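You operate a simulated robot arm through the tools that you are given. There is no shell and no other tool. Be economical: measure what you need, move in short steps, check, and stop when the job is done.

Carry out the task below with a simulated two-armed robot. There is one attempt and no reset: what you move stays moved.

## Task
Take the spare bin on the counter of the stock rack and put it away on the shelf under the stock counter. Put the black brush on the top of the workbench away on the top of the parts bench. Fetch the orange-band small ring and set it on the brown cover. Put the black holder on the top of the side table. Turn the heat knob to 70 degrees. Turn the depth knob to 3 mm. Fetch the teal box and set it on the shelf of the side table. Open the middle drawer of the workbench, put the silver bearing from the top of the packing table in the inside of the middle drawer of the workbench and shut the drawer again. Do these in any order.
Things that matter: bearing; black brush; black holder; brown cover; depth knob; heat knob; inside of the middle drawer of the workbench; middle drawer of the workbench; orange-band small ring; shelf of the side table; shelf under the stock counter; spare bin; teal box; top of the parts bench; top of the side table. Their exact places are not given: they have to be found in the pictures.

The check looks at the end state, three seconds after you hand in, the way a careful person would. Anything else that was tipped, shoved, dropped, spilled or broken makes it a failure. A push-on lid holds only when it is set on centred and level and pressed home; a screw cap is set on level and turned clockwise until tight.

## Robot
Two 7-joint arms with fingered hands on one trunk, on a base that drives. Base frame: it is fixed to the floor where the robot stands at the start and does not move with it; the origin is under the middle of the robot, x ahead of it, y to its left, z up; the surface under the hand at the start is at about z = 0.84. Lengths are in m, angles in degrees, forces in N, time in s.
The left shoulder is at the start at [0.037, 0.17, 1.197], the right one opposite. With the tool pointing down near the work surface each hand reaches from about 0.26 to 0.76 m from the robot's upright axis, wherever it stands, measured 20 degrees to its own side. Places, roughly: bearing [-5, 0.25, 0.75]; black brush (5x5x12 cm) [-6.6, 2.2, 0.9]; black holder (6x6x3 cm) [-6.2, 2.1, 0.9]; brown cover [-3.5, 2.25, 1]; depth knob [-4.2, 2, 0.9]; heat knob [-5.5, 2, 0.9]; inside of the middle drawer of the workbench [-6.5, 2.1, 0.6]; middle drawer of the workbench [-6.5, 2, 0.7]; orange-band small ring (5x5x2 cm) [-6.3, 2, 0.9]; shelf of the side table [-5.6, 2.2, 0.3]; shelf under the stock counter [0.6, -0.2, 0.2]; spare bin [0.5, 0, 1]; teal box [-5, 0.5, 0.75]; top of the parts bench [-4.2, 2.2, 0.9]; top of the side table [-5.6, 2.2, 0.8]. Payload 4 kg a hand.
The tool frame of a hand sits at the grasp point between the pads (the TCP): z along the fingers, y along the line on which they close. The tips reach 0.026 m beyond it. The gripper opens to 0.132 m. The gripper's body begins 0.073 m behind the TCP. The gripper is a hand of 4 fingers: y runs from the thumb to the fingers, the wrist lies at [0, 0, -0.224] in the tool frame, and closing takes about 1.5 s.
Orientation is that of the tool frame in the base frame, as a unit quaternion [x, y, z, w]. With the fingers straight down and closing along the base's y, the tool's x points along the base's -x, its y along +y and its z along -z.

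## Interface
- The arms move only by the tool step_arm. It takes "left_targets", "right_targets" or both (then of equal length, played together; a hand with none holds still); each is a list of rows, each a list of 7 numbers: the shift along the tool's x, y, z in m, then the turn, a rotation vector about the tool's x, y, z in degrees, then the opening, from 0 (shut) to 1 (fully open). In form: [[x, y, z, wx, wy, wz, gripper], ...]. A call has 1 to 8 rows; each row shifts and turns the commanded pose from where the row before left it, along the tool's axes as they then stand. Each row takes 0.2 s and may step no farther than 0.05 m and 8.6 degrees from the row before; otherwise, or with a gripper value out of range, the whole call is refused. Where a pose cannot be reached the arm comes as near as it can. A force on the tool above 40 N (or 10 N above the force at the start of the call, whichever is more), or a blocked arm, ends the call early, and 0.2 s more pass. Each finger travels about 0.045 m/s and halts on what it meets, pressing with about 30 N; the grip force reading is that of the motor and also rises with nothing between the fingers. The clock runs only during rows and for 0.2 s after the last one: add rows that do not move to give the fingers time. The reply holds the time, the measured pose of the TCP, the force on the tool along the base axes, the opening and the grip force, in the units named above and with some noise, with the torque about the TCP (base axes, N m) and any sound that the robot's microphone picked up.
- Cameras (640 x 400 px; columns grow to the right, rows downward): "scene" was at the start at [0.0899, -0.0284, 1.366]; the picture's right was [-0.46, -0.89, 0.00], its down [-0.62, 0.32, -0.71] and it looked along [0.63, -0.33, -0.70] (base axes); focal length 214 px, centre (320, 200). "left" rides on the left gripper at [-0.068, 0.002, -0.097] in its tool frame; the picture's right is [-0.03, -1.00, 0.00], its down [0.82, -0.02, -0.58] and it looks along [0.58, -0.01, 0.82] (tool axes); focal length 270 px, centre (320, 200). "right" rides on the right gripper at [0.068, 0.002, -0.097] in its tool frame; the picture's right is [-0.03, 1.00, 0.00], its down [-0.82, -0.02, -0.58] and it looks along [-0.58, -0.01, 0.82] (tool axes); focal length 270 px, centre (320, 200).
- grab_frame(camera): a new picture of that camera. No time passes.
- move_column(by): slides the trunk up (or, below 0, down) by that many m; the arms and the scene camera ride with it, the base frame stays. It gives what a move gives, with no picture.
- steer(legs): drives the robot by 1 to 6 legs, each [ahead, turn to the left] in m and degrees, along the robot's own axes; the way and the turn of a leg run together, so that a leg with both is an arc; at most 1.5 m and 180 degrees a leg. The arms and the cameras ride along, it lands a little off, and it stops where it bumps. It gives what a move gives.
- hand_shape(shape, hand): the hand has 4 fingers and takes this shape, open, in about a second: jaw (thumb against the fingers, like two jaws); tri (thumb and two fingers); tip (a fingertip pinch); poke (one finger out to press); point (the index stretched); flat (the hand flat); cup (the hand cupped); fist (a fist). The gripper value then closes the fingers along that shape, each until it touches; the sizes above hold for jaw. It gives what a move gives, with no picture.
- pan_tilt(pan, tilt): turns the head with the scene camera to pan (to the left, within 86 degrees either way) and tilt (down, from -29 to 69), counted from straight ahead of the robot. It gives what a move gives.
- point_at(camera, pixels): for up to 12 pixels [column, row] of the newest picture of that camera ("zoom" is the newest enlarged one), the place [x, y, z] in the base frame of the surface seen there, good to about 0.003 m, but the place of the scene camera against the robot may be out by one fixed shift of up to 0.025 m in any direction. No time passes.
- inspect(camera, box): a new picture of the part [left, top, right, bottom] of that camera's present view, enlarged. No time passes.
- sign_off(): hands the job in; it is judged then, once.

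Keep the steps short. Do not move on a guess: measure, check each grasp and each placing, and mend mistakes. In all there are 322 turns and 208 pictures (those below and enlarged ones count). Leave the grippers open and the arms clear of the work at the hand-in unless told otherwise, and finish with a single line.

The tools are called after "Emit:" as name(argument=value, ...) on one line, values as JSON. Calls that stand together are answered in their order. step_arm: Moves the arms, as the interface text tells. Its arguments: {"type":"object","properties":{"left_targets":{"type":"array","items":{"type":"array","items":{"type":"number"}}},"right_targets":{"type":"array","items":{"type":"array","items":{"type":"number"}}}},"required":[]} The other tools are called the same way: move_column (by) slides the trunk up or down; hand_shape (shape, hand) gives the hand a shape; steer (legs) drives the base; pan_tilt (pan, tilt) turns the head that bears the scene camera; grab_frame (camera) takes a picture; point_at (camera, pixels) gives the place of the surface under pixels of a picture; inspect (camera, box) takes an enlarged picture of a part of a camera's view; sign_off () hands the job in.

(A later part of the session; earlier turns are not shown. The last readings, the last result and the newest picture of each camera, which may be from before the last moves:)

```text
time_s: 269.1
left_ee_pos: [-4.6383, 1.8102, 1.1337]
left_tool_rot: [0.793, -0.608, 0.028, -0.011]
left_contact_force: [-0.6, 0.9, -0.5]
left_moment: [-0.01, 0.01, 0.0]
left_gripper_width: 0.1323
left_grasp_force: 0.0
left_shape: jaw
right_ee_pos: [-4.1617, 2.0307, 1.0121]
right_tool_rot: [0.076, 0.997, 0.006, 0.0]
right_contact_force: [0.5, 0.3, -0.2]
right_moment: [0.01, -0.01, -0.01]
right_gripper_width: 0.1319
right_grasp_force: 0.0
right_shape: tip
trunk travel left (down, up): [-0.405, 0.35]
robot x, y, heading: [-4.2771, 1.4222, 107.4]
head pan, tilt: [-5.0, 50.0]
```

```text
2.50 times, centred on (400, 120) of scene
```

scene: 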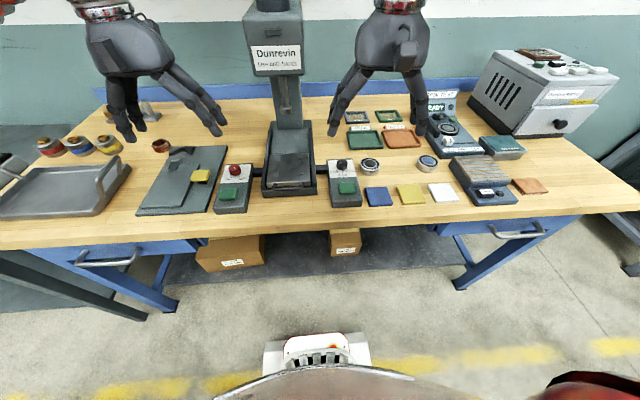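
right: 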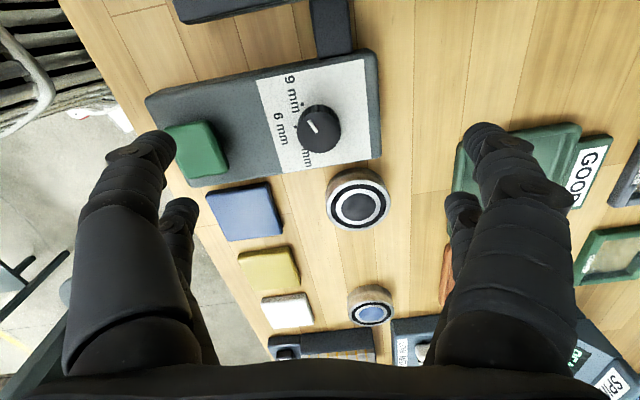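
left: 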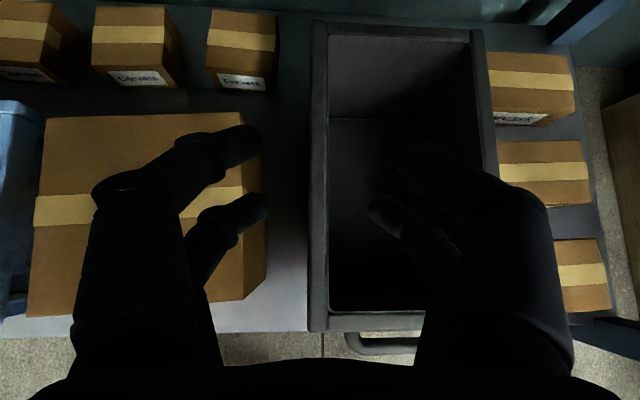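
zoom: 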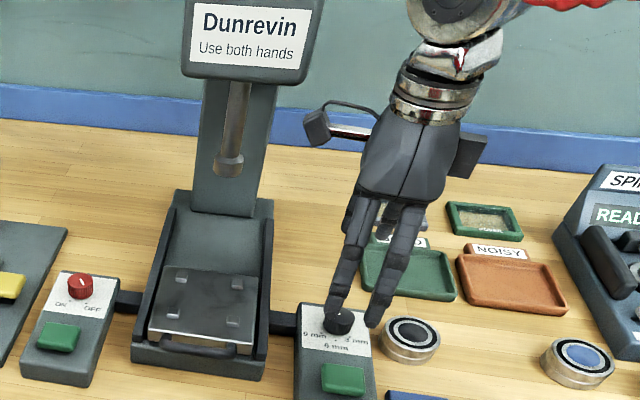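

I'll test in the air how the tip shape closes.

Emit:
step_arm(right_targets=[[0, 0, 0, 0, 0, 0, 0.2], [0, 0, 0, 0, 0, 0, 0.2], [0, 0, 0, 0, 0, 0, 0.2], [0, 0, 0, 0, 0, 0, 0.2], [0, 0, 0, 0, 0, 0, 0.2], [0, 0, 0, 0, 0, 0, 0.2], [0, 0, 0, 0, 0, 0, 0.2]])

Emit:
grab_frame(camera="right")

```text
time_s: 270.7
left_ee_pos: [-4.6383, 1.8116, 1.1335]
left_tool_rot: [0.794, -0.608, 0.028, -0.011]
left_contact_force: [0.0, 0.1, 0.2]
left_moment: [-0.02, 0.04, -0.02]
left_gripper_width: 0.1319
left_grasp_force: 0.0
left_shape: jaw
right_ee_pos: [-4.1612, 2.0307, 1.0127]
right_tool_rot: [0.076, 0.997, 0.006, -0.001]
right_contact_force: [0.5, 0.4, -0.6]
right_moment: [0.01, 0.01, -0.03]
right_gripper_width: 0.0269
right_grasp_force: 0.0
right_shape: tip
trunk travel left (down, up): [-0.405, 0.35]
robot x, y, heading: [-4.2779, 1.424, 107.1]
head pan, tilt: [-5.0, 50.0]
```

```text
124 pictures are left
```

right: 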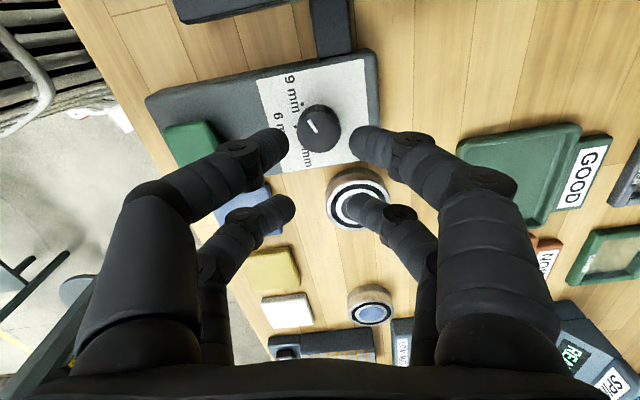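

The shape always closes as two pairs. I'll grip the knob with only the upper pair by offsetting the hand, so I'll measure where that pair's tips are.

Emit:
point_at(camera="right", pixels=[[278, 148], [362, 143], [288, 208], [352, 208], [320, 128], [265, 150], [375, 145]])

```text
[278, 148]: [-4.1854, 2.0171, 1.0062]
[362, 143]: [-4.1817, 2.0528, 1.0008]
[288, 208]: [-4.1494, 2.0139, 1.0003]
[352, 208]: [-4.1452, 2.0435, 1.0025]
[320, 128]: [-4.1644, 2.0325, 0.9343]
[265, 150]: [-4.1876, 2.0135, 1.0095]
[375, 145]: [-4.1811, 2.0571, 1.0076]
```

The pairs sit ±19 mm along the tool's x-axis. I'll offset the hand by 19 mm, descend and close with the upper pair on the knob.

Emit:
step_arm(right_targets=[[-0.0171, 0.0007, 0, 0, 0, 0, 0.5], [0, 0, 0, 0, 0, 0, 0.5], [0, 0, 0, 0, 0, 0, 0.5], [0, 0, 0.04, 0, 0, 0, 0.5], [0, 0, 0.033, 0, 0, 0, 0.5], [0, 0, 0, 0, 0, 0, 0.5]])

Emit:
step_arm(right_targets=[[0, 0, 0, 0, 0, 0, 0], [0, 0, 0, 0, 0, 0, 0], [0, 0, 0, 0, 0, 0, 0], [0, 0, 0, 0, 0, 0, 0], [0, 0, 0, 0, 0, 0, 0]])

Emit:
grab_frame(camera="right")

```text
time_s: 272.1
left_ee_pos: [-4.6378, 1.8109, 1.1342]
left_tool_rot: [0.794, -0.607, 0.028, -0.01]
left_contact_force: [0.4, -0.4, -0.6]
left_moment: [0.03, -0.01, 0.01]
left_gripper_width: 0.1319
left_grasp_force: 0.0
left_shape: jaw
right_ee_pos: [-4.144, 2.0283, 0.939]
right_tool_rot: [0.075, 0.997, 0.005, -0.001]
right_contact_force: [-0.4, 0.7, 0.0]
right_moment: [0.01, 0.01, -0.02]
right_gripper_width: 0.0658
right_grasp_force: 0.1
right_shape: tip
trunk travel left (down, up): [-0.405, 0.35]
robot x, y, heading: [-4.2823, 1.4252, 106.9]
head pan, tilt: [-5.0, 50.0]
```

```text
time_s: 273.3
left_ee_pos: [-4.6378, 1.8103, 1.1345]
left_tool_rot: [0.794, -0.607, 0.028, -0.01]
left_contact_force: [0.7, 0.1, 0.5]
left_moment: [-0.01, -0.02, 0.05]
left_gripper_width: 0.1318
left_grasp_force: 0.0
left_shape: jaw
right_ee_pos: [-4.1443, 2.0284, 0.9409]
right_tool_rot: [0.076, 0.997, 0.006, -0.002]
right_contact_force: [-1.3, -0.1, -3.0]
right_moment: [-0.02, -0.04, -0.01]
right_gripper_width: 0.012
right_grasp_force: 30.0
right_shape: tip
trunk travel left (down, up): [-0.405, 0.35]
robot x, y, heading: [-4.2791, 1.4224, 107.2]
head pan, tilt: [-5.0, 50.0]
```

```text
123 pictures are left
```

right: 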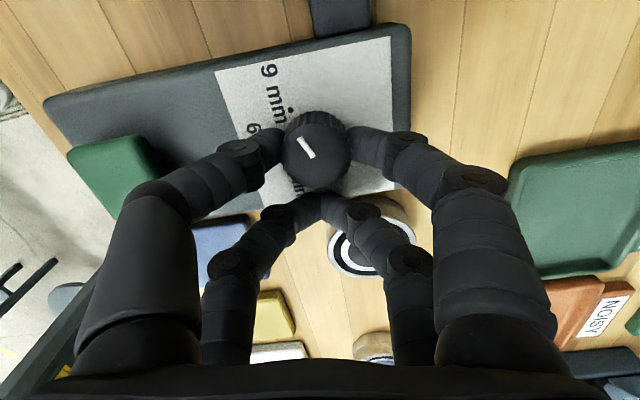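

The upper pair holds the knob. I'll turn it counter-clockwise about the knob's axis, 64° first.

Emit:
step_arm(right_targets=[[0.0002, 0.0026, 0, 0, 0, -8, 0], [0.0002, 0.0026, 0, 0, 0, -8, 0], [0.0002, 0.0026, 0, 0, 0, -8, 0], [0.0002, 0.0026, 0, 0, 0, -8, 0], [0.0002, 0.0026, 0, 0, 0, -8, 0], [0.0002, 0.0026, 0, 0, 0, -8, 0], [0.0002, 0.0026, 0, 0, 0, -8, 0], [0.0002, 0.0026, 0, 0, 0, -8, 0]])

Emit:
grab_frame(camera="right")

```text
time_s: 275.1
left_ee_pos: [-4.6391, 1.8109, 1.1338]
left_tool_rot: [0.794, -0.607, 0.029, -0.012]
left_contact_force: [-0.5, 0.1, 0.5]
left_moment: [0.01, 0.0, 0.03]
left_gripper_width: 0.1317
left_grasp_force: 0.0
left_shape: jaw
right_ee_pos: [-4.1531, 2.0464, 0.9386]
right_tool_rot: [-0.465, 0.885, 0.005, 0.002]
right_contact_force: [-3.3, -15.5, -1.7]
right_moment: [-0.25, -0.01, 0.03]
right_gripper_width: 0.0119
right_grasp_force: 29.8
right_shape: tip
trunk travel left (down, up): [-0.405, 0.35]
robot x, y, heading: [-4.2787, 1.4239, 107.1]
head pan, tilt: [-5.0, 50.0]
```

```text
122 pictures are left
```

right: 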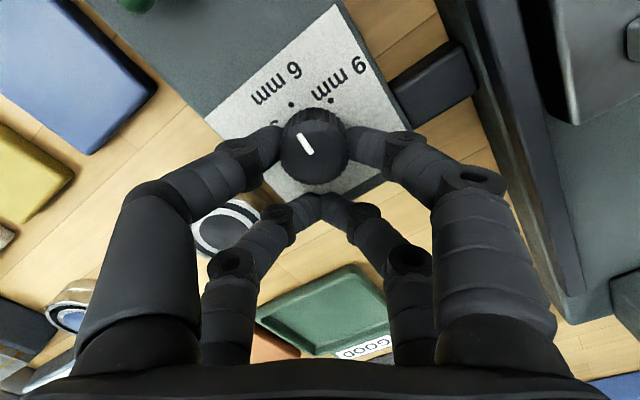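

The knob turns with the hand, and the pointer is now near 6 mm. I'll continue about 58°, easing the side force.

Emit:
step_arm(right_targets=[[0.0027, 0.0009, 0, 0, 0, -8, 0], [0.0002, 0.0026, 0, 0, 0, -8, 0], [0.0002, 0.0026, 0, 0, 0, -8, 0], [0.0002, 0.0026, 0, 0, 0, -8, 0], [0.0002, 0.0026, 0, 0, 0, -8, 0], [0.0002, 0.0026, 0, 0, 0, -8, 0], [0.0002, 0.0026, 0, 0, 0, -8, 0]])

Emit:
inspect(camera="right", box=[220, 60, 420, 220])

```text
time_s: 276.7
left_ee_pos: [-4.6366, 1.8097, 1.1344]
left_tool_rot: [0.794, -0.607, 0.028, -0.011]
left_contact_force: [-0.6, -0.1, 0.5]
left_moment: [-0.01, 0.04, 0.01]
left_gripper_width: 0.1323
left_grasp_force: 0.1
left_shape: jaw
right_ee_pos: [-4.1692, 2.0458, 0.9389]
right_tool_rot: [0.826, -0.563, -0.003, -0.005]
right_contact_force: [3.5, -8.1, -5.5]
right_moment: [-0.05, 0.03, 0.0]
right_gripper_width: 0.0125
right_grasp_force: 29.8
right_shape: tip
trunk travel left (down, up): [-0.405, 0.35]
robot x, y, heading: [-4.2773, 1.4218, 107.2]
head pan, tilt: [-5.0, 50.0]
```

```text
2.50 times, centred on (320, 140) of right
```

zoom: 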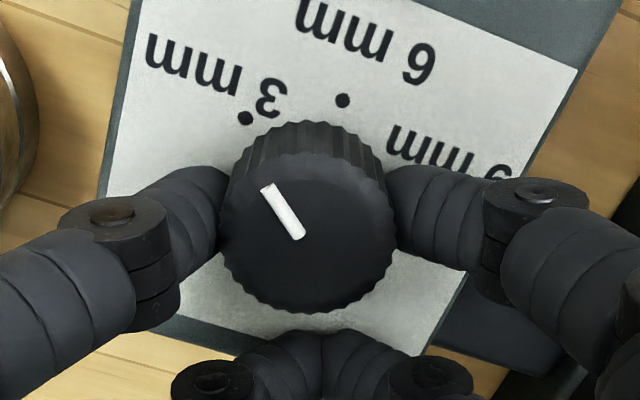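

The pointer is near the 3 mm dot, but the perspective makes it hard to read. I'll open, rise and read it unobstructed.

Emit:
step_arm(right_targets=[[0, 0, 0, 0, 0, 0, 0.5], [0, 0, 0, 0, 0, 0, 0.5], [0, 0, 0, 0, 0, 0, 0.5], [0, 0, -0.04, 0, 0, 0, 0.5], [0.02, 0, -0.045, 0, 0, 0, 0.5], [0.02, 0, -0.04, 0, 0, 0, 0.5]])

Emit:
inspect(camera="right", box=[240, 90, 400, 190])

```text
time_s: 278.1
left_ee_pos: [-4.6368, 1.8107, 1.1352]
left_tool_rot: [0.794, -0.607, 0.028, -0.011]
left_contact_force: [-0.5, 0.0, 0.4]
left_moment: [0.0, 0.03, 0.0]
left_gripper_width: 0.1318
left_grasp_force: 0.0
left_shape: jaw
right_ee_pos: [-4.1545, 2.0086, 1.0654]
right_tool_rot: [0.826, -0.564, -0.004, -0.005]
right_contact_force: [0.0, -1.2, -0.2]
right_moment: [0.0, 0.0, 0.04]
right_gripper_width: 0.0654
right_grasp_force: 0.1
right_shape: tip
trunk travel left (down, up): [-0.405, 0.35]
robot x, y, heading: [-4.2788, 1.4231, 107.3]
head pan, tilt: [-5.0, 50.0]
```

```text
4.00 times, centred on (320, 140) of right
```

zoom: 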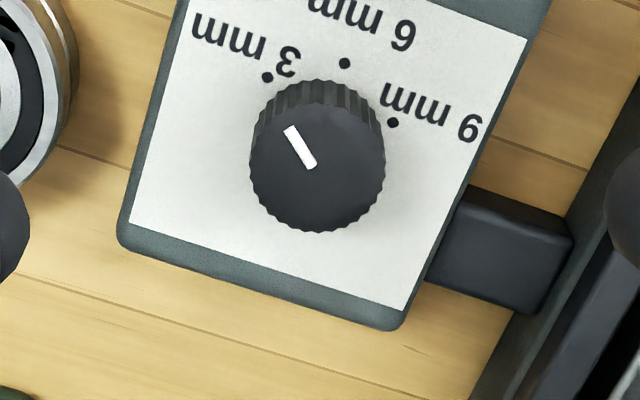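

All three dots and the pointer are visible. I'll measure them in world coordinates to get exact angles.

Emit:
point_at(camera="zoom", pixels=[[267, 77], [344, 63], [393, 122], [289, 131], [312, 165], [318, 160], [251, 168], [384, 160], [318, 228], [318, 112]])

```text
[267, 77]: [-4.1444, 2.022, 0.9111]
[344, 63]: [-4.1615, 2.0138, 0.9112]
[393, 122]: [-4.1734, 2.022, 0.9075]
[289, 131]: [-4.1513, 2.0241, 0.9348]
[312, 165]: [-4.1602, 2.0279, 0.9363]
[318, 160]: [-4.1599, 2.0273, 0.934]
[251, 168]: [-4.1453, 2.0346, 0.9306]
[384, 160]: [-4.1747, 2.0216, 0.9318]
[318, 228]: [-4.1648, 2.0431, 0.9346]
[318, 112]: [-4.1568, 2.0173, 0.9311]
```

The readings agree to within about 10°. I'll enlarge further to refine.

Emit:
inspect(camera="right", box=[292, 100, 348, 156])

```text
7.14 times, centred on (320, 128) of right
```

zoom: 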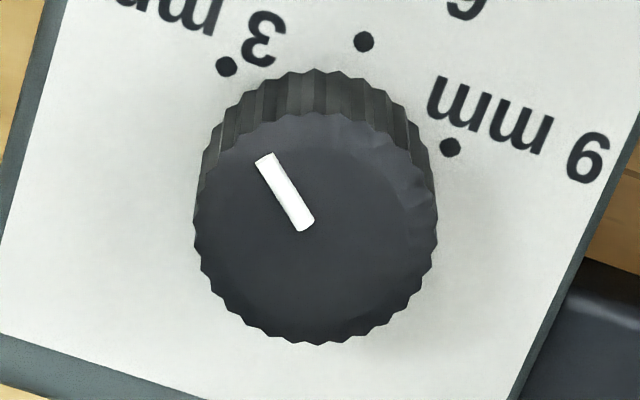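

The pointer needs about 7–8° more. I'll regrip and turn it 8°.

Emit:
step_arm(right_targets=[[-0.0412, -0.0029, 0, 0, 0, 0, 0.5], [0, 0, 0.045, 0, 0, 0, 0.5], [0, 0, 0.045, 0, 0, 0, 0.5], [0, 0, 0.036, 0, 0, 0, 0.5], [0, 0, 0, 0, 0, 0, 0.5]])

Emit:
step_arm(right_targets=[[0, 0, 0, 0, 0, 0, 0], [0, 0, 0, 0, 0, 0, 0], [0, 0, 0, 0, 0, 0, 0], [0, 0, 0, 0, 0, 0, 0], [0, 0, 0, 0, 0, 0, 0], [0.0001, 0.0014, 0, 0, 0, -4, 0], [0.0001, 0.0014, 0, 0, 0, -4, 0], [0, 0, 0, 0, 0, 0, 0]])

Emit:
step_arm(right_targets=[[0, 0, 0, 0, 0, 0, 0.5], [0, 0, 0, 0, 0, 0, 0.5], [0, 0, 0, 0, 0, 0, 0.5], [0, 0, -0.04, 0, 0, 0, 0.5], [0.02, 0, -0.045, 0, 0, 0, 0.5], [0.02, 0, -0.04, 0, 0, 0, 0.5]])

Emit:
inspect(camera="right", box=[280, 90, 360, 160])

```text
time_s: 279.3
left_ee_pos: [-4.6376, 1.8105, 1.1343]
left_tool_rot: [0.794, -0.608, 0.028, -0.011]
left_contact_force: [0.4, 0.5, 0.3]
left_moment: [-0.02, 0.0, -0.03]
left_gripper_width: 0.132
left_grasp_force: 0.0
left_shape: jaw
right_ee_pos: [-4.1681, 2.0505, 0.9392]
right_tool_rot: [0.826, -0.564, -0.003, -0.004]
right_contact_force: [0.1, 0.2, -0.4]
right_moment: [-0.01, 0.0, 0.0]
right_gripper_width: 0.0657
right_grasp_force: 0.1
right_shape: tip
trunk travel left (down, up): [-0.405, 0.35]
robot x, y, heading: [-4.2757, 1.4205, 107.1]
head pan, tilt: [-5.0, 50.0]
```

```text
time_s: 281.1
left_ee_pos: [-4.6377, 1.8122, 1.1328]
left_tool_rot: [0.794, -0.608, 0.029, -0.01]
left_contact_force: [-0.1, 0.0, 0.4]
left_moment: [-0.06, 0.0, 0.0]
left_gripper_width: 0.1319
left_grasp_force: 0.1
left_shape: jaw
right_ee_pos: [-4.1712, 2.049, 0.9377]
right_tool_rot: [0.863, -0.506, -0.004, -0.006]
right_contact_force: [-2.4, 5.3, -1.7]
right_moment: [0.12, 0.03, 0.01]
right_gripper_width: 0.0104
right_grasp_force: 28.8
right_shape: tip
trunk travel left (down, up): [-0.405, 0.35]
robot x, y, heading: [-4.279, 1.4211, 106.9]
head pan, tilt: [-5.0, 50.0]
```

```text
time_s: 282.5
left_ee_pos: [-4.6381, 1.8091, 1.1338]
left_tool_rot: [0.794, -0.607, 0.028, -0.011]
left_contact_force: [0.0, -0.2, -0.1]
left_moment: [0.0, -0.01, 0.01]
left_gripper_width: 0.1318
left_grasp_force: 0.0
left_shape: jaw
right_ee_pos: [-4.153, 2.0106, 1.0632]
right_tool_rot: [0.863, -0.505, -0.004, -0.005]
right_contact_force: [0.6, -0.5, 0.4]
right_moment: [-0.01, 0.04, -0.02]
right_gripper_width: 0.0656
right_grasp_force: 0.1
right_shape: tip
trunk travel left (down, up): [-0.405, 0.35]
robot x, y, heading: [-4.283, 1.4211, 107.1]
head pan, tilt: [-5.0, 50.0]
```

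```text
5.71 times, centred on (320, 125) of right
```

zoom: 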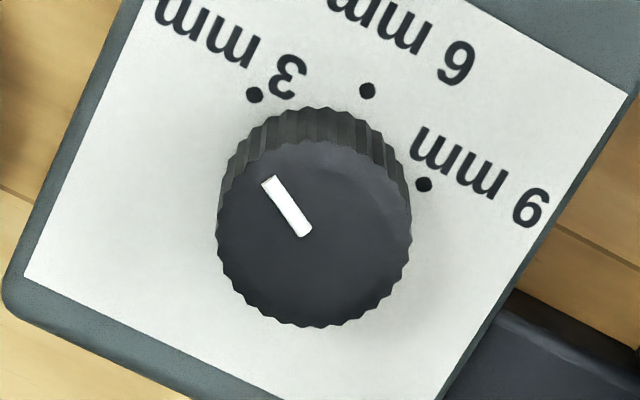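

The pointer now lines up with the 3 mm dot, 31° against 32°, so the depth knob is done. I'll raise the right hand, restore the jaw shape, back off and turn left along the aisle.

Emit:
step_arm(right_targets=[[0.03, 0, -0.04, 0, 0, -8, 0.5], [0.03, 0, -0.03, 0, 0, -8, 0.5], [0, 0, 0, 0, 0, -8, 0.5]])

Emit:
hand_shape(shape="jaw", hand="right")

Emit:
steer(legs=[[-0.25, 0], [0, 20], [0, 20], [0, 15]])

Emit:
pan_tilt(pan=50, tilt=30)

Emit:
grab_frame(camera="scene")

```text
time_s: 283.3
left_ee_pos: [-4.6382, 1.811, 1.1331]
left_tool_rot: [0.794, -0.607, 0.029, -0.011]
left_contact_force: [0.2, 0.1, -0.1]
left_moment: [0.06, 0.06, 0.02]
left_gripper_width: 0.1322
left_grasp_force: 0.0
left_shape: jaw
right_ee_pos: [-4.1185, 1.9594, 1.1325]
right_tool_rot: [0.949, -0.314, -0.002, -0.006]
right_contact_force: [0.1, -0.2, 0.8]
right_moment: [-0.01, 0.0, 0.02]
right_gripper_width: 0.0654
right_grasp_force: 0.1
right_shape: tip
trunk travel left (down, up): [-0.405, 0.35]
robot x, y, heading: [-4.2771, 1.42, 107.2]
head pan, tilt: [-5.0, 50.0]
```

```text
time_s: 284.2
left_ee_pos: [-4.6385, 1.8109, 1.1336]
left_tool_rot: [0.794, -0.607, 0.028, -0.011]
left_contact_force: [-0.2, 0.4, 0.3]
left_moment: [-0.02, 0.02, 0.01]
left_gripper_width: 0.1319
left_grasp_force: 0.2
left_shape: jaw
right_ee_pos: [-4.1183, 1.9599, 1.1332]
right_tool_rot: [0.949, -0.315, -0.003, -0.006]
right_contact_force: [-0.3, -0.8, 0.5]
right_moment: [-0.01, 0.0, -0.02]
right_gripper_width: 0.1318
right_grasp_force: 0.1
right_shape: jaw
trunk travel left (down, up): [-0.405, 0.35]
robot x, y, heading: [-4.2803, 1.4217, 107.0]
head pan, tilt: [-5.0, 50.0]
```

```text
time_s: 289.3
left_ee_pos: [-4.739, 1.1367, 1.1346]
left_tool_rot: [0.981, -0.193, 0.02, -0.023]
left_contact_force: [-0.3, -0.9, -0.2]
left_moment: [0.08, -0.02, 0.0]
left_gripper_width: 0.1317
left_grasp_force: 0.1
left_shape: jaw
right_ee_pos: [-4.5422, 1.6396, 1.1333]
right_tool_rot: [0.99, 0.139, -0.004, -0.005]
right_contact_force: [0.0, -0.1, 0.7]
right_moment: [0.07, -0.03, 0.02]
right_gripper_width: 0.1318
right_grasp_force: 0.1
right_shape: jaw
trunk travel left (down, up): [-0.405, 0.35]
robot x, y, heading: [-4.1917, 1.2379, 161.8]
head pan, tilt: [-5.0, 50.0]
stopped in leg 4: the robot was blocked; the commanded pose is now the measured one
```

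```text
time_s: 290.6
left_ee_pos: [-4.7373, 1.1398, 1.1353]
left_tool_rot: [0.981, -0.194, 0.02, -0.023]
left_contact_force: [-0.5, -0.5, -0.4]
left_moment: [-0.01, -0.01, -0.01]
left_gripper_width: 0.132
left_grasp_force: 0.1
left_shape: jaw
right_ee_pos: [-4.5404, 1.643, 1.1331]
right_tool_rot: [0.99, 0.139, -0.005, -0.004]
right_contact_force: [-0.8, 0.4, -0.8]
right_moment: [-0.01, 0.03, -0.02]
right_gripper_width: 0.1321
right_grasp_force: 0.1
right_shape: jaw
trunk travel left (down, up): [-0.405, 0.35]
robot x, y, heading: [-4.1883, 1.2368, 162.0]
head pan, tilt: [50.0, 30.0]
```

```text
117 pictures are left
```

scene: 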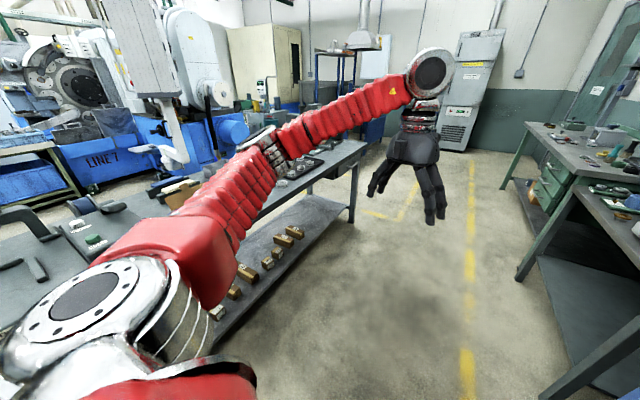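

I see the packing table along the left of the aisle. I'll measure its edge and position.

Emit:
point_at(camera="scene", pixels=[[365, 143], [352, 220], [270, 205], [320, 165], [345, 150], [205, 330], [560, 180], [515, 275], [100, 240], [160, 195]])

Emit:
inspect(camera="scene", box=[0, 100, 400, 280])

```text
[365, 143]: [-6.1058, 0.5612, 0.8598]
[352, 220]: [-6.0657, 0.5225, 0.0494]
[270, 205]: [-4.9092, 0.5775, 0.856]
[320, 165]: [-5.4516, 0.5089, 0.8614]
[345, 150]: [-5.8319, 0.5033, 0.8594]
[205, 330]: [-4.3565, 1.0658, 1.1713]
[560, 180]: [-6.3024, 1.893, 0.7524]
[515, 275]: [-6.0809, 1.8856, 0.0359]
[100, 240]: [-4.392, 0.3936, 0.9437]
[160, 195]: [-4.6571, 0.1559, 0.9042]
```

```text
1.60 times, centred on (200, 190) of scene
```

zoom: 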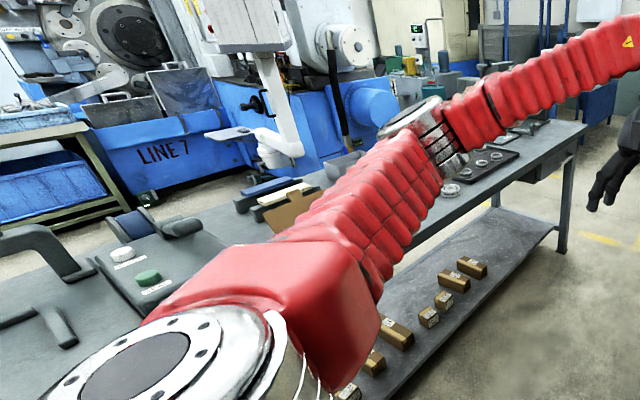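

The packing table's front edge is at y≈0.57 and its top at z≈0.85. I'll drive to x≈−5 and turn to face it.

Emit:
steer(legs=[[0, 18], [0.8, 0]])

Emit:
steer(legs=[[0, 20], [0, 20]])

Emit:
steer(legs=[[0, 20], [0, 20]])

Emit:
pan_tilt(pan=0, tilt=40)

Emit:
grab_frame(camera="scene")

```text
time_s: 296.0
left_ee_pos: [-5.4683, 0.9504, 1.1352]
left_tool_rot: [0.999, -0.023, 0.016, -0.025]
left_contact_force: [0.3, 0.7, 0.1]
left_moment: [0.07, -0.02, 0.0]
left_gripper_width: 0.1321
left_grasp_force: 0.0
left_shape: jaw
right_ee_pos: [-5.453, 1.4883, 1.1332]
right_tool_rot: [0.952, 0.306, -0.004, -0.002]
right_contact_force: [0.0, -0.3, 0.1]
right_moment: [-0.02, -0.01, 0.0]
right_gripper_width: 0.1318
right_grasp_force: 0.1
right_shape: jaw
trunk travel left (down, up): [-0.405, 0.35]
robot x, y, heading: [-4.985, 1.2223, -178.5]
head pan, tilt: [50.0, 30.0]
```

```text
time_s: 298.8
left_ee_pos: [-5.1818, 0.7038, 1.1359]
left_tool_rot: [0.948, 0.318, 0.006, -0.028]
left_contact_force: [-0.3, 0.3, 0.6]
left_moment: [-0.03, 0.0, -0.01]
left_gripper_width: 0.132
left_grasp_force: 0.1
left_shape: jaw
right_ee_pos: [-5.5163, 1.1292, 1.1322]
right_tool_rot: [0.791, 0.612, -0.006, 0.001]
right_contact_force: [-0.5, -0.4, -0.6]
right_moment: [-0.01, -0.01, -0.03]
right_gripper_width: 0.1319
right_grasp_force: 0.1
right_shape: jaw
trunk travel left (down, up): [-0.405, 0.35]
robot x, y, heading: [-5.0145, 1.2491, -138.6]
head pan, tilt: [50.0, 30.0]
```

```text
time_s: 301.6
left_ee_pos: [-4.792, 0.7174, 1.1367]
left_tool_rot: [0.782, 0.623, -0.004, -0.029]
left_contact_force: [-0.3, 0.1, 0.9]
left_moment: [-0.01, 0.0, 0.01]
left_gripper_width: 0.1319
left_grasp_force: 0.0
left_shape: jaw
right_ee_pos: [-5.3194, 0.8297, 1.1341]
right_tool_rot: [0.535, 0.845, -0.006, 0.0]
right_contact_force: [0.1, 0.0, 0.9]
right_moment: [-0.01, -0.01, 0.0]
right_gripper_width: 0.1321
right_grasp_force: 0.0
right_shape: jaw
trunk travel left (down, up): [-0.405, 0.35]
robot x, y, heading: [-5.0556, 1.2542, -98.8]
head pan, tilt: [50.0, 30.0]
```

```text
time_s: 302.8
left_ee_pos: [-4.7929, 0.718, 1.1375]
left_tool_rot: [0.781, 0.623, -0.004, -0.029]
left_contact_force: [-0.5, -0.4, 0.2]
left_moment: [0.0, -0.05, 0.02]
left_gripper_width: 0.1322
left_grasp_force: 0.0
left_shape: jaw
right_ee_pos: [-5.321, 0.8284, 1.1334]
right_tool_rot: [0.535, 0.845, -0.005, 0.002]
right_contact_force: [0.2, -0.8, 0.1]
right_moment: [0.01, -0.02, -0.02]
right_gripper_width: 0.132
right_grasp_force: 0.0
right_shape: jaw
trunk travel left (down, up): [-0.405, 0.35]
robot x, y, heading: [-5.0534, 1.252, -98.6]
head pan, tilt: [0.0, 40.0]
```

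```text
115 pictures are left
```

scene: 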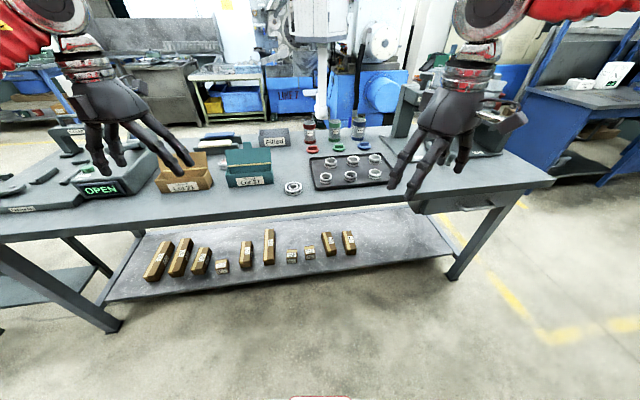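

I see a lone silver bearing at (292,187) and the teal box at (248,168). I'll enlarge and measure them.

Emit:
inspect(camera="scene", box=[200, 110, 420, 215])

Emit:
point_at(camera="scene", pixels=[[292, 185], [284, 187], [301, 186], [226, 152], [270, 149], [275, 183], [229, 188], [248, 182], [248, 160], [300, 205], [345, 215], [248, 145]])

```text
2.91 times, centred on (310, 162) of scene
```

zoom: 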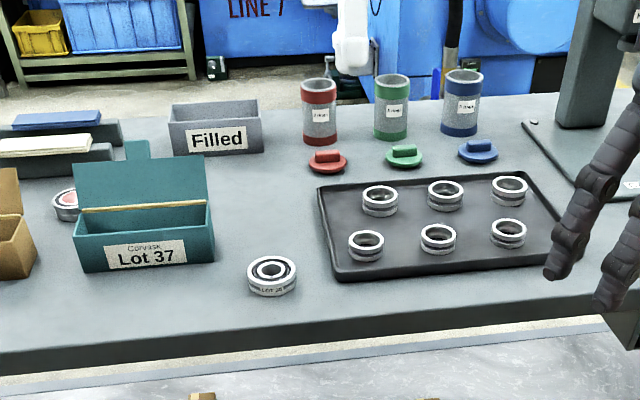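

```text
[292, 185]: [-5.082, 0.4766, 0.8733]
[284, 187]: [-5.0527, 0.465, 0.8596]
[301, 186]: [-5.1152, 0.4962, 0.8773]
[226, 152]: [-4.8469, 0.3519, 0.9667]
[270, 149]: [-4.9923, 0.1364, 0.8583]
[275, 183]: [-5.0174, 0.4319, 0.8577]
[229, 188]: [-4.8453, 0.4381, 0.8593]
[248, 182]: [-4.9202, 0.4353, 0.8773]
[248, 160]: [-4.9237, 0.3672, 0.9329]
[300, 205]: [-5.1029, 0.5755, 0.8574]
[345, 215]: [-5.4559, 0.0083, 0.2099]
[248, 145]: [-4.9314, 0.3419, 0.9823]
```

The teal box is an open carton with its flap raised. The lone bearing is about 6 cm across. I'll drive closer and straighten the heading.

Emit:
steer(legs=[[0.27, 8.5]])

Emit:
pan_tilt(pan=5, tilt=55)

Emit:
grab_frame(camera="scene")

Emit:
grab_frame(camera="left")

Emit:
grab_frame(camera="right")

```text
time_s: 304.7
left_ee_pos: [-4.7418, 0.4923, 1.1372]
left_tool_rot: [0.736, 0.676, -0.006, -0.03]
left_contact_force: [-0.1, 0.3, 0.3]
left_moment: [0.01, 0.02, 0.0]
left_gripper_width: 0.1317
left_grasp_force: 0.0
left_shape: jaw
right_ee_pos: [-5.2788, 0.5289, 1.1339]
right_tool_rot: [0.474, 0.88, -0.005, 0.0]
right_contact_force: [-0.6, 0.6, 1.1]
right_moment: [0.01, 0.03, 0.0]
right_gripper_width: 0.1322
right_grasp_force: 0.1
right_shape: jaw
trunk travel left (down, up): [-0.405, 0.35]
robot x, y, heading: [-5.0801, 0.9907, -90.8]
head pan, tilt: [0.0, 40.0]
```

```text
time_s: 305.4
left_ee_pos: [-4.7424, 0.4952, 1.1378]
left_tool_rot: [0.736, 0.676, -0.006, -0.029]
left_contact_force: [0.1, -0.2, 0.0]
left_moment: [0.02, 0.01, 0.0]
left_gripper_width: 0.1322
left_grasp_force: 0.0
left_shape: jaw
right_ee_pos: [-5.2808, 0.5303, 1.1344]
right_tool_rot: [0.475, 0.88, -0.006, 0.001]
right_contact_force: [-0.1, -0.9, -0.2]
right_moment: [-0.01, 0.0, 0.0]
right_gripper_width: 0.132
right_grasp_force: 0.1
right_shape: jaw
trunk travel left (down, up): [-0.405, 0.35]
robot x, y, heading: [-5.0779, 0.9856, -90.8]
head pan, tilt: [5.0, 55.0]
```

```text
113 pictures are left
```

scene: 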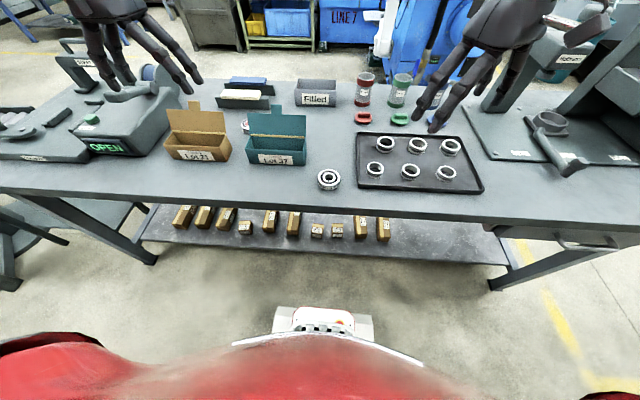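

```text
112 pictures are left
```

left: 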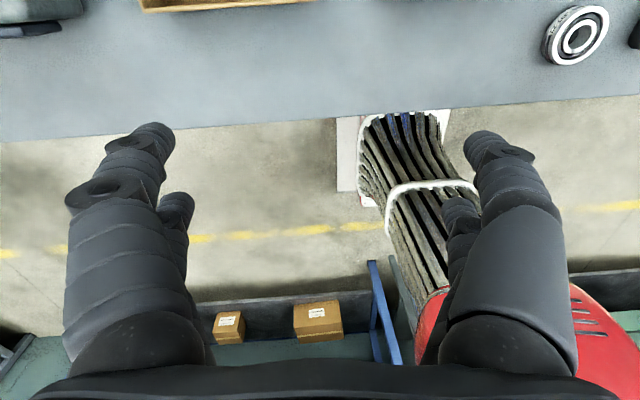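

```text
111 pictures are left
```

right: 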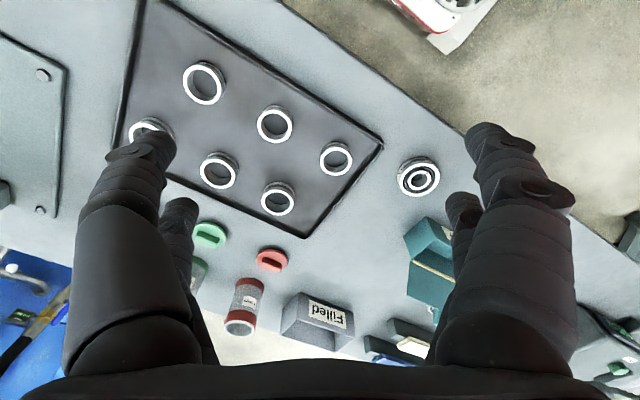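

I'll measure the bearing in the right hand's camera at (418,180).

Emit:
point_at(camera="right", pixels=[[420, 180], [400, 180], [438, 182], [420, 165], [418, 196], [400, 215], [440, 270], [410, 232]])

Emit:
point_at(camera="scene", pixels=[[327, 180], [246, 140], [247, 160], [305, 137], [305, 165], [252, 107], [275, 150], [275, 160], [320, 150], [240, 135]])

Emit:
inspect(camera="scene", box=[150, 70, 360, 200])

```text
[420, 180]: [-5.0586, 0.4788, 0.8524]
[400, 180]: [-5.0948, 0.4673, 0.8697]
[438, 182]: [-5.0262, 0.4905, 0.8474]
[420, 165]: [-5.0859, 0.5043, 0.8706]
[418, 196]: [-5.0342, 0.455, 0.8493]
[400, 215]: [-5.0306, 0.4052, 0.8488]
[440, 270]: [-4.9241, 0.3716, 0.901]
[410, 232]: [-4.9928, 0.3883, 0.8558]
```

```text
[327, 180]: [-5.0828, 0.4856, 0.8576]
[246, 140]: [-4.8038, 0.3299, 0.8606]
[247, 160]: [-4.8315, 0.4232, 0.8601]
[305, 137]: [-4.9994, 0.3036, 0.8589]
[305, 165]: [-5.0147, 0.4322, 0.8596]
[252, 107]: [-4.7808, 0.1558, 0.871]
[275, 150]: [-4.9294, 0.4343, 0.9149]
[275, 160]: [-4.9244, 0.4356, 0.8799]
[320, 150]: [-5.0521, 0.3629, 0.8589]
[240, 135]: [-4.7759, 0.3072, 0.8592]
```

```text
3.05 times, centred on (255, 135) of scene
```

zoom: 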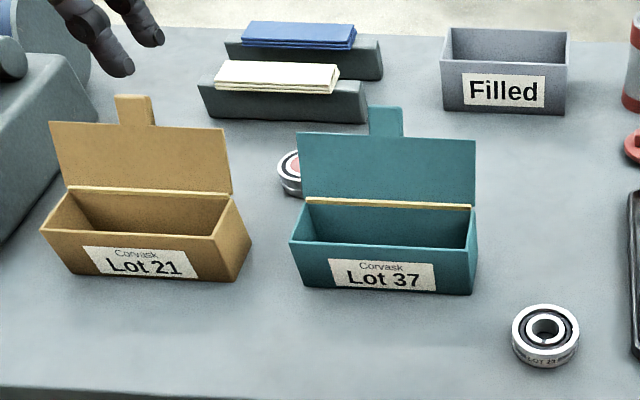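

Next I'll move the right hand over the bearing and look again.

Emit:
step_arm(right_targets=[[-0.0304, 0.0296, 0.01, 0, 0, 0, 0.7], [-0.0304, 0.0296, 0.02, 0, 0, 0, 0.7], [-0.0304, 0.0296, 0.02, 0, 0, 0, 0.7], [-0.0304, 0.0296, 0.02, 0, 0, 0, 0.7], [-0.0304, 0.0296, 0.02, 0, 0, 0, 0.7], [0, 0, 0.02, 0, 0, 0, 0.7]])

Emit:
grab_frame(camera="right")

```text
time_s: 306.8
left_ee_pos: [-4.7407, 0.4938, 1.1372]
left_tool_rot: [0.737, 0.676, -0.006, -0.028]
left_contact_force: [0.3, 0.8, 0.4]
left_moment: [0.04, 0.01, -0.01]
left_gripper_width: 0.1321
left_grasp_force: 0.1
left_shape: jaw
right_ee_pos: [-5.2086, 0.5124, 1.0888]
right_tool_rot: [0.475, 0.88, -0.005, 0.0]
right_contact_force: [-0.5, -0.9, -0.2]
right_moment: [0.01, 0.01, 0.02]
right_gripper_width: 0.0926
right_grasp_force: 0.0
right_shape: jaw
right hand out of reach, approached as far as the arm can: row 2, 3, 4, 5
trunk travel left (down, up): [-0.405, 0.35]
robot x, y, heading: [-5.081, 0.9823, -91.2]
head pan, tilt: [5.0, 55.0]
```

```text
109 pictures are left
```

right: 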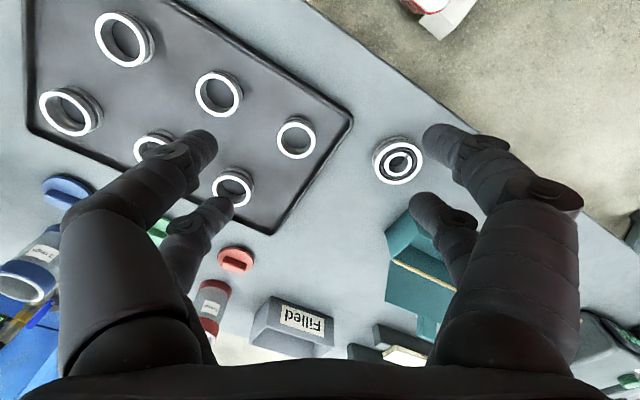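

The right arm is limited near the midline again. I'll turn the robot 20° left so the bearing lies to its right.

Emit:
steer(legs=[[0, 20]])

Emit:
grab_frame(camera="right")

```text
time_s: 308.0
left_ee_pos: [-4.6628, 0.5625, 1.1395]
left_tool_rot: [0.674, 0.738, -0.009, -0.027]
left_contact_force: [-0.4, 0.3, -0.5]
left_moment: [-0.02, 0.01, 0.01]
left_gripper_width: 0.132
left_grasp_force: 0.0
left_shape: jaw
right_ee_pos: [-5.1279, 0.4953, 1.0977]
right_tool_rot: [0.399, 0.917, -0.018, 0.006]
right_contact_force: [0.7, 0.2, -0.3]
right_moment: [0.0, 0.03, 0.0]
right_gripper_width: 0.0924
right_grasp_force: 0.0
right_shape: jaw
trunk travel left (down, up): [-0.405, 0.35]
robot x, y, heading: [-5.0895, 0.9883, -80.7]
head pan, tilt: [5.0, 55.0]
stopped in leg 1: the robot was blocked; the commanded pose is now the measured one
```

```text
108 pictures are left
```

right: 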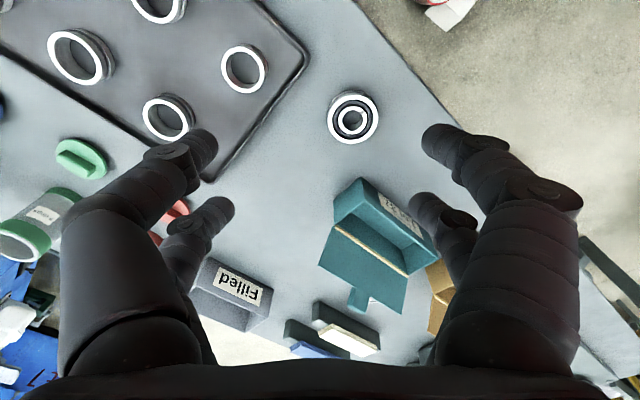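

The turn stopped at 10°. I'll try the remaining turn once more with a smaller step.

Emit:
steer(legs=[[0, 10]])

Emit:
point_at(camera="right", pixels=[[353, 118], [329, 118], [378, 118], [353, 95]])

```text
time_s: 309.2
left_ee_pos: [-4.5952, 0.6445, 1.1393]
left_tool_rot: [0.606, 0.795, -0.011, -0.027]
left_contact_force: [0.1, 0.2, 0.4]
left_moment: [-0.01, 0.04, -0.02]
left_gripper_width: 0.1321
left_grasp_force: 0.2
left_shape: jaw
right_ee_pos: [-5.0467, 0.4985, 1.0962]
right_tool_rot: [0.314, 0.949, -0.014, 0.012]
right_contact_force: [0.7, 0.0, 0.2]
right_moment: [-0.01, 0.03, -0.01]
right_gripper_width: 0.0926
right_grasp_force: 0.0
right_shape: jaw
trunk travel left (down, up): [-0.405, 0.35]
robot x, y, heading: [-5.0998, 0.9813, -70.5]
head pan, tilt: [5.0, 55.0]
```

```text
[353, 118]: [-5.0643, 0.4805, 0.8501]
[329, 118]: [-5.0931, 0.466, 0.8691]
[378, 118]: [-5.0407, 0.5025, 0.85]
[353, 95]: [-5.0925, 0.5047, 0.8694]
```

The bearing's centre is at about (−5.073, 0.4845), with its top at 0.869. I'll centre over it and descend part way.

Emit:
step_arm(right_targets=[[0.0128, -0.0269, 0, 0, 0, 0, 0.7], [0, 0, 0.04, 0, 0, 0, 0.7], [0, 0, 0.04, 0, 0, 0, 0.7], [0, 0, 0.03, 0, 0, 0, 0.7], [0, 0, 0, 0, 0, 0, 0.7]])

Emit:
grab_frame(camera="right")

```text
time_s: 310.4
left_ee_pos: [-4.5957, 0.6463, 1.1394]
left_tool_rot: [0.607, 0.794, -0.012, -0.027]
left_contact_force: [-0.6, 0.5, 0.2]
left_moment: [-0.01, 0.01, -0.01]
left_gripper_width: 0.1319
left_grasp_force: 0.1
left_shape: jaw
right_ee_pos: [-5.0706, 0.4802, 0.9852]
right_tool_rot: [0.313, 0.949, -0.014, 0.014]
right_contact_force: [-0.4, 0.2, -0.2]
right_moment: [0.02, -0.01, 0.01]
right_gripper_width: 0.0926
right_grasp_force: 0.1
right_shape: jaw
trunk travel left (down, up): [-0.405, 0.35]
robot x, y, heading: [-5.1011, 0.9849, -70.4]
head pan, tilt: [5.0, 55.0]
```

```text
107 pictures are left
```

right: 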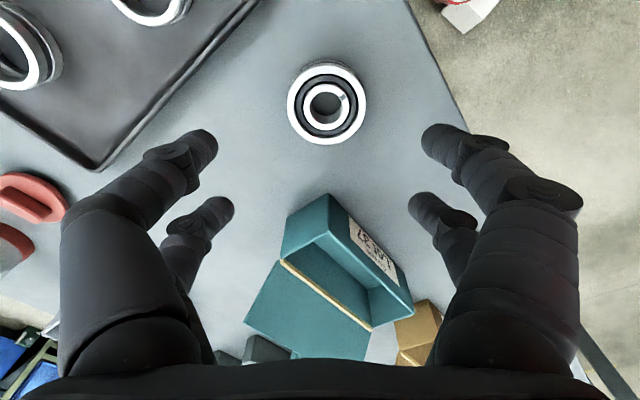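

The offset is about 8 mm along tool x and 5 mm along tool y. I'll correct and go down to z≈0.878.

Emit:
step_arm(right_targets=[[0.008, 0.005, 0.03, 0, 0, 0, 0.7], [0, 0, 0.04, 0, 0, 0, 0.7], [0, 0, 0.035, 0, 0, 0, 0.7], [0, 0, 0, 0, 0, 0, 0.7]])

Emit:
grab_frame(camera="right")

```text
time_s: 311.4
left_ee_pos: [-4.5952, 0.6452, 1.1382]
left_tool_rot: [0.606, 0.795, -0.011, -0.028]
left_contact_force: [0.2, 0.0, -0.8]
left_moment: [0.0, -0.01, 0.02]
left_gripper_width: 0.1319
left_grasp_force: 0.1
left_shape: jaw
right_ee_pos: [-5.0858, 0.4851, 0.8875]
right_tool_rot: [0.314, 0.949, -0.014, 0.014]
right_contact_force: [-0.6, -0.4, -0.4]
right_moment: [0.01, 0.0, 0.02]
right_gripper_width: 0.0926
right_grasp_force: 0.0
right_shape: jaw
right hand out of reach, approached as far as the arm can: row 3
trunk travel left (down, up): [-0.405, 0.35]
robot x, y, heading: [-5.0995, 0.9871, -70.6]
head pan, tilt: [5.0, 55.0]
```

```text
106 pictures are left
```

right: 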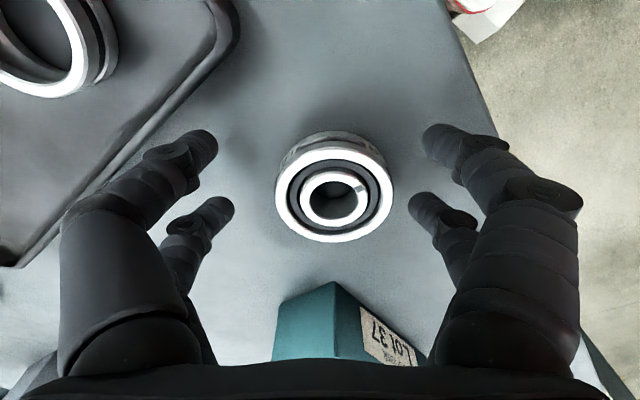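

It is slightly out of reach. I'll rise 3 cm while correcting, then lower with the trunk.

Emit:
step_arm(right_targets=[[0, 0, -0.03, 0, 0, 0, 0.7], [-0.008, 0.006, 0, 0, 0, 0, 0.7]])

Emit:
move_column(by=-0.03)

Emit:
grab_frame(camera="right")

```text
time_s: 312.0
left_ee_pos: [-4.5961, 0.6442, 1.1382]
left_tool_rot: [0.605, 0.795, -0.012, -0.026]
left_contact_force: [-0.1, 0.2, -0.2]
left_moment: [0.02, -0.01, 0.04]
left_gripper_width: 0.1321
left_grasp_force: 0.0
left_shape: jaw
right_ee_pos: [-5.0783, 0.4866, 0.92]
right_tool_rot: [0.315, 0.949, -0.013, 0.013]
right_contact_force: [-0.4, 0.4, 0.2]
right_moment: [-0.01, 0.03, 0.0]
right_gripper_width: 0.0921
right_grasp_force: 0.0
right_shape: jaw
trunk travel left (down, up): [-0.405, 0.35]
robot x, y, heading: [-5.1018, 0.9846, -70.4]
head pan, tilt: [5.0, 55.0]
```

```text
time_s: 312.7
left_ee_pos: [-4.5961, 0.6457, 1.1101]
left_tool_rot: [0.606, 0.795, -0.012, -0.027]
left_contact_force: [0.8, 0.4, 0.2]
left_moment: [-0.01, 0.0, 0.0]
left_gripper_width: 0.1321
left_grasp_force: 0.2
left_shape: jaw
right_ee_pos: [-5.0784, 0.4872, 0.889]
right_tool_rot: [0.315, 0.949, -0.014, 0.013]
right_contact_force: [0.3, -0.1, -0.3]
right_moment: [-0.02, -0.01, 0.02]
right_gripper_width: 0.0925
right_grasp_force: 0.2
right_shape: jaw
trunk travel left (down, up): [-0.375, 0.38]
robot x, y, heading: [-5.1011, 0.9822, -70.5]
head pan, tilt: [5.0, 55.0]
```

```text
105 pictures are left
```

right: 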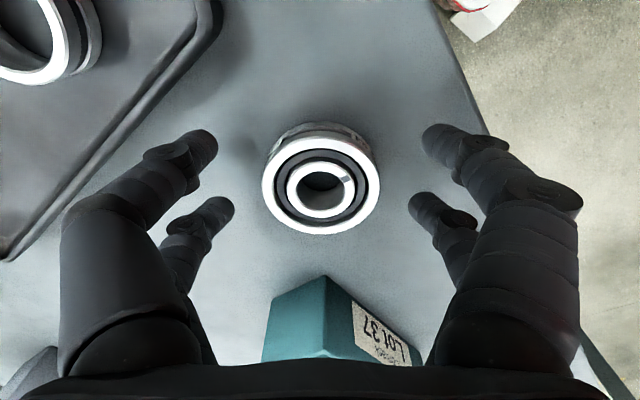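

It is well centred now. I'll lower 1 cm and close on the bearing.

Emit:
move_column(by=-0.012)

Emit:
step_arm(right_targets=[[-0.003, 0, 0, 0, 0, 0, 0.7], [0, 0, 0, 0, 0, 0, 0], [0, 0, 0, 0, 0, 0, 0], [0, 0, 0, 0, 0, 0, 0], [0, 0, 0, 0, 0, 0, 0], [0, 0, 0, 0, 0, 0, 0], [0, 0, 0, 0, 0, 0, 0]])

Emit:
grab_frame(camera="right")

```text
time_s: 313.3
left_ee_pos: [-4.5973, 0.6451, 1.0978]
left_tool_rot: [0.605, 0.795, -0.011, -0.027]
left_contact_force: [0.0, 0.4, 0.4]
left_moment: [0.0, -0.01, 0.02]
left_gripper_width: 0.1324
left_grasp_force: 0.0
left_shape: jaw
right_ee_pos: [-5.0789, 0.4875, 0.8791]
right_tool_rot: [0.315, 0.949, -0.014, 0.015]
right_contact_force: [-0.4, 0.0, 4.4]
right_moment: [0.23, -0.11, 0.0]
right_gripper_width: 0.0922
right_grasp_force: 0.0
right_shape: jaw
trunk travel left (down, up): [-0.363, 0.392]
robot x, y, heading: [-5.099, 0.9851, -70.6]
head pan, tilt: [5.0, 55.0]
```

```text
time_s: 314.9
left_ee_pos: [-4.5955, 0.646, 1.0961]
left_tool_rot: [0.606, 0.795, -0.011, -0.027]
left_contact_force: [0.1, 0.4, -0.6]
left_moment: [0.01, 0.01, 0.0]
left_gripper_width: 0.132
left_grasp_force: 0.0
left_shape: jaw
right_ee_pos: [-5.0753, 0.4862, 0.878]
right_tool_rot: [0.314, 0.949, -0.013, 0.014]
right_contact_force: [-1.0, -0.5, 3.2]
right_moment: [0.07, -0.1, -0.01]
right_gripper_width: 0.0371
right_grasp_force: 29.9
right_shape: jaw
trunk travel left (down, up): [-0.363, 0.392]
robot x, y, heading: [-5.1018, 0.9818, -70.3]
head pan, tilt: [5.0, 55.0]
```

```text
104 pictures are left
```

right: 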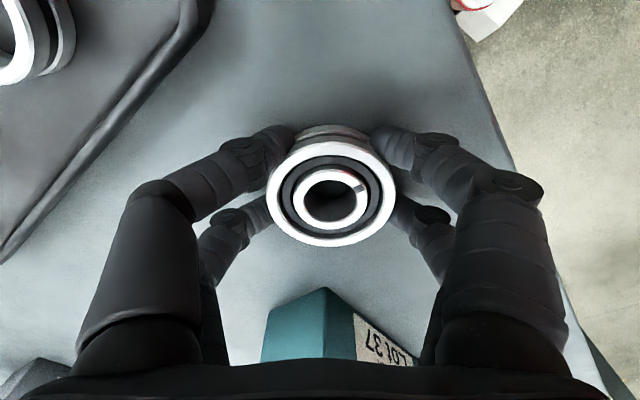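

The bearing is gripped with all four fingers. I'll lift it.

Emit:
step_arm(right_targets=[[0, 0, -0.03, 0, 0, 0, 0], [0, 0, -0.04, 0, 0, 0, 0], [0, 0, -0.04, 0, 0, 0, 0], [0, 0, -0.04, 0, 0, 0, 0], [0, 0, -0.04, 0, 0, 0, 0]])

Emit:
grab_frame(camera="right")

```text
time_s: 316.1
left_ee_pos: [-4.5966, 0.6455, 1.097]
left_tool_rot: [0.605, 0.796, -0.011, -0.026]
left_contact_force: [0.4, -0.2, -0.5]
left_moment: [-0.02, 0.0, 0.05]
left_gripper_width: 0.1321
left_grasp_force: 0.1
left_shape: jaw
right_ee_pos: [-5.0783, 0.4923, 1.0679]
right_tool_rot: [0.314, 0.949, -0.013, 0.014]
right_contact_force: [0.9, 0.0, -2.8]
right_moment: [0.02, 0.02, 0.0]
right_gripper_width: 0.0366
right_grasp_force: 30.1
right_shape: jaw
trunk travel left (down, up): [-0.363, 0.392]
robot x, y, heading: [-5.0971, 0.9849, -70.5]
head pan, tilt: [5.0, 55.0]
```

```text
103 pictures are left
```

right: 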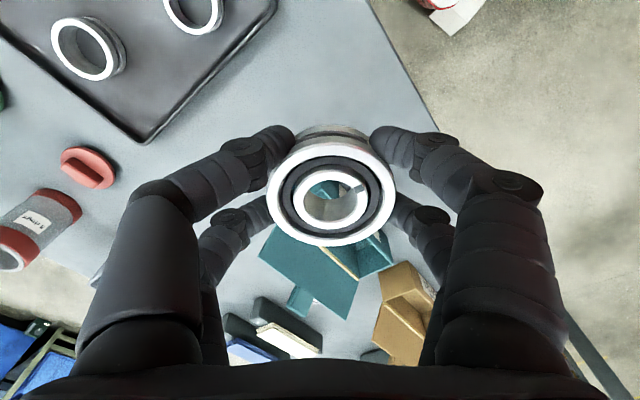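

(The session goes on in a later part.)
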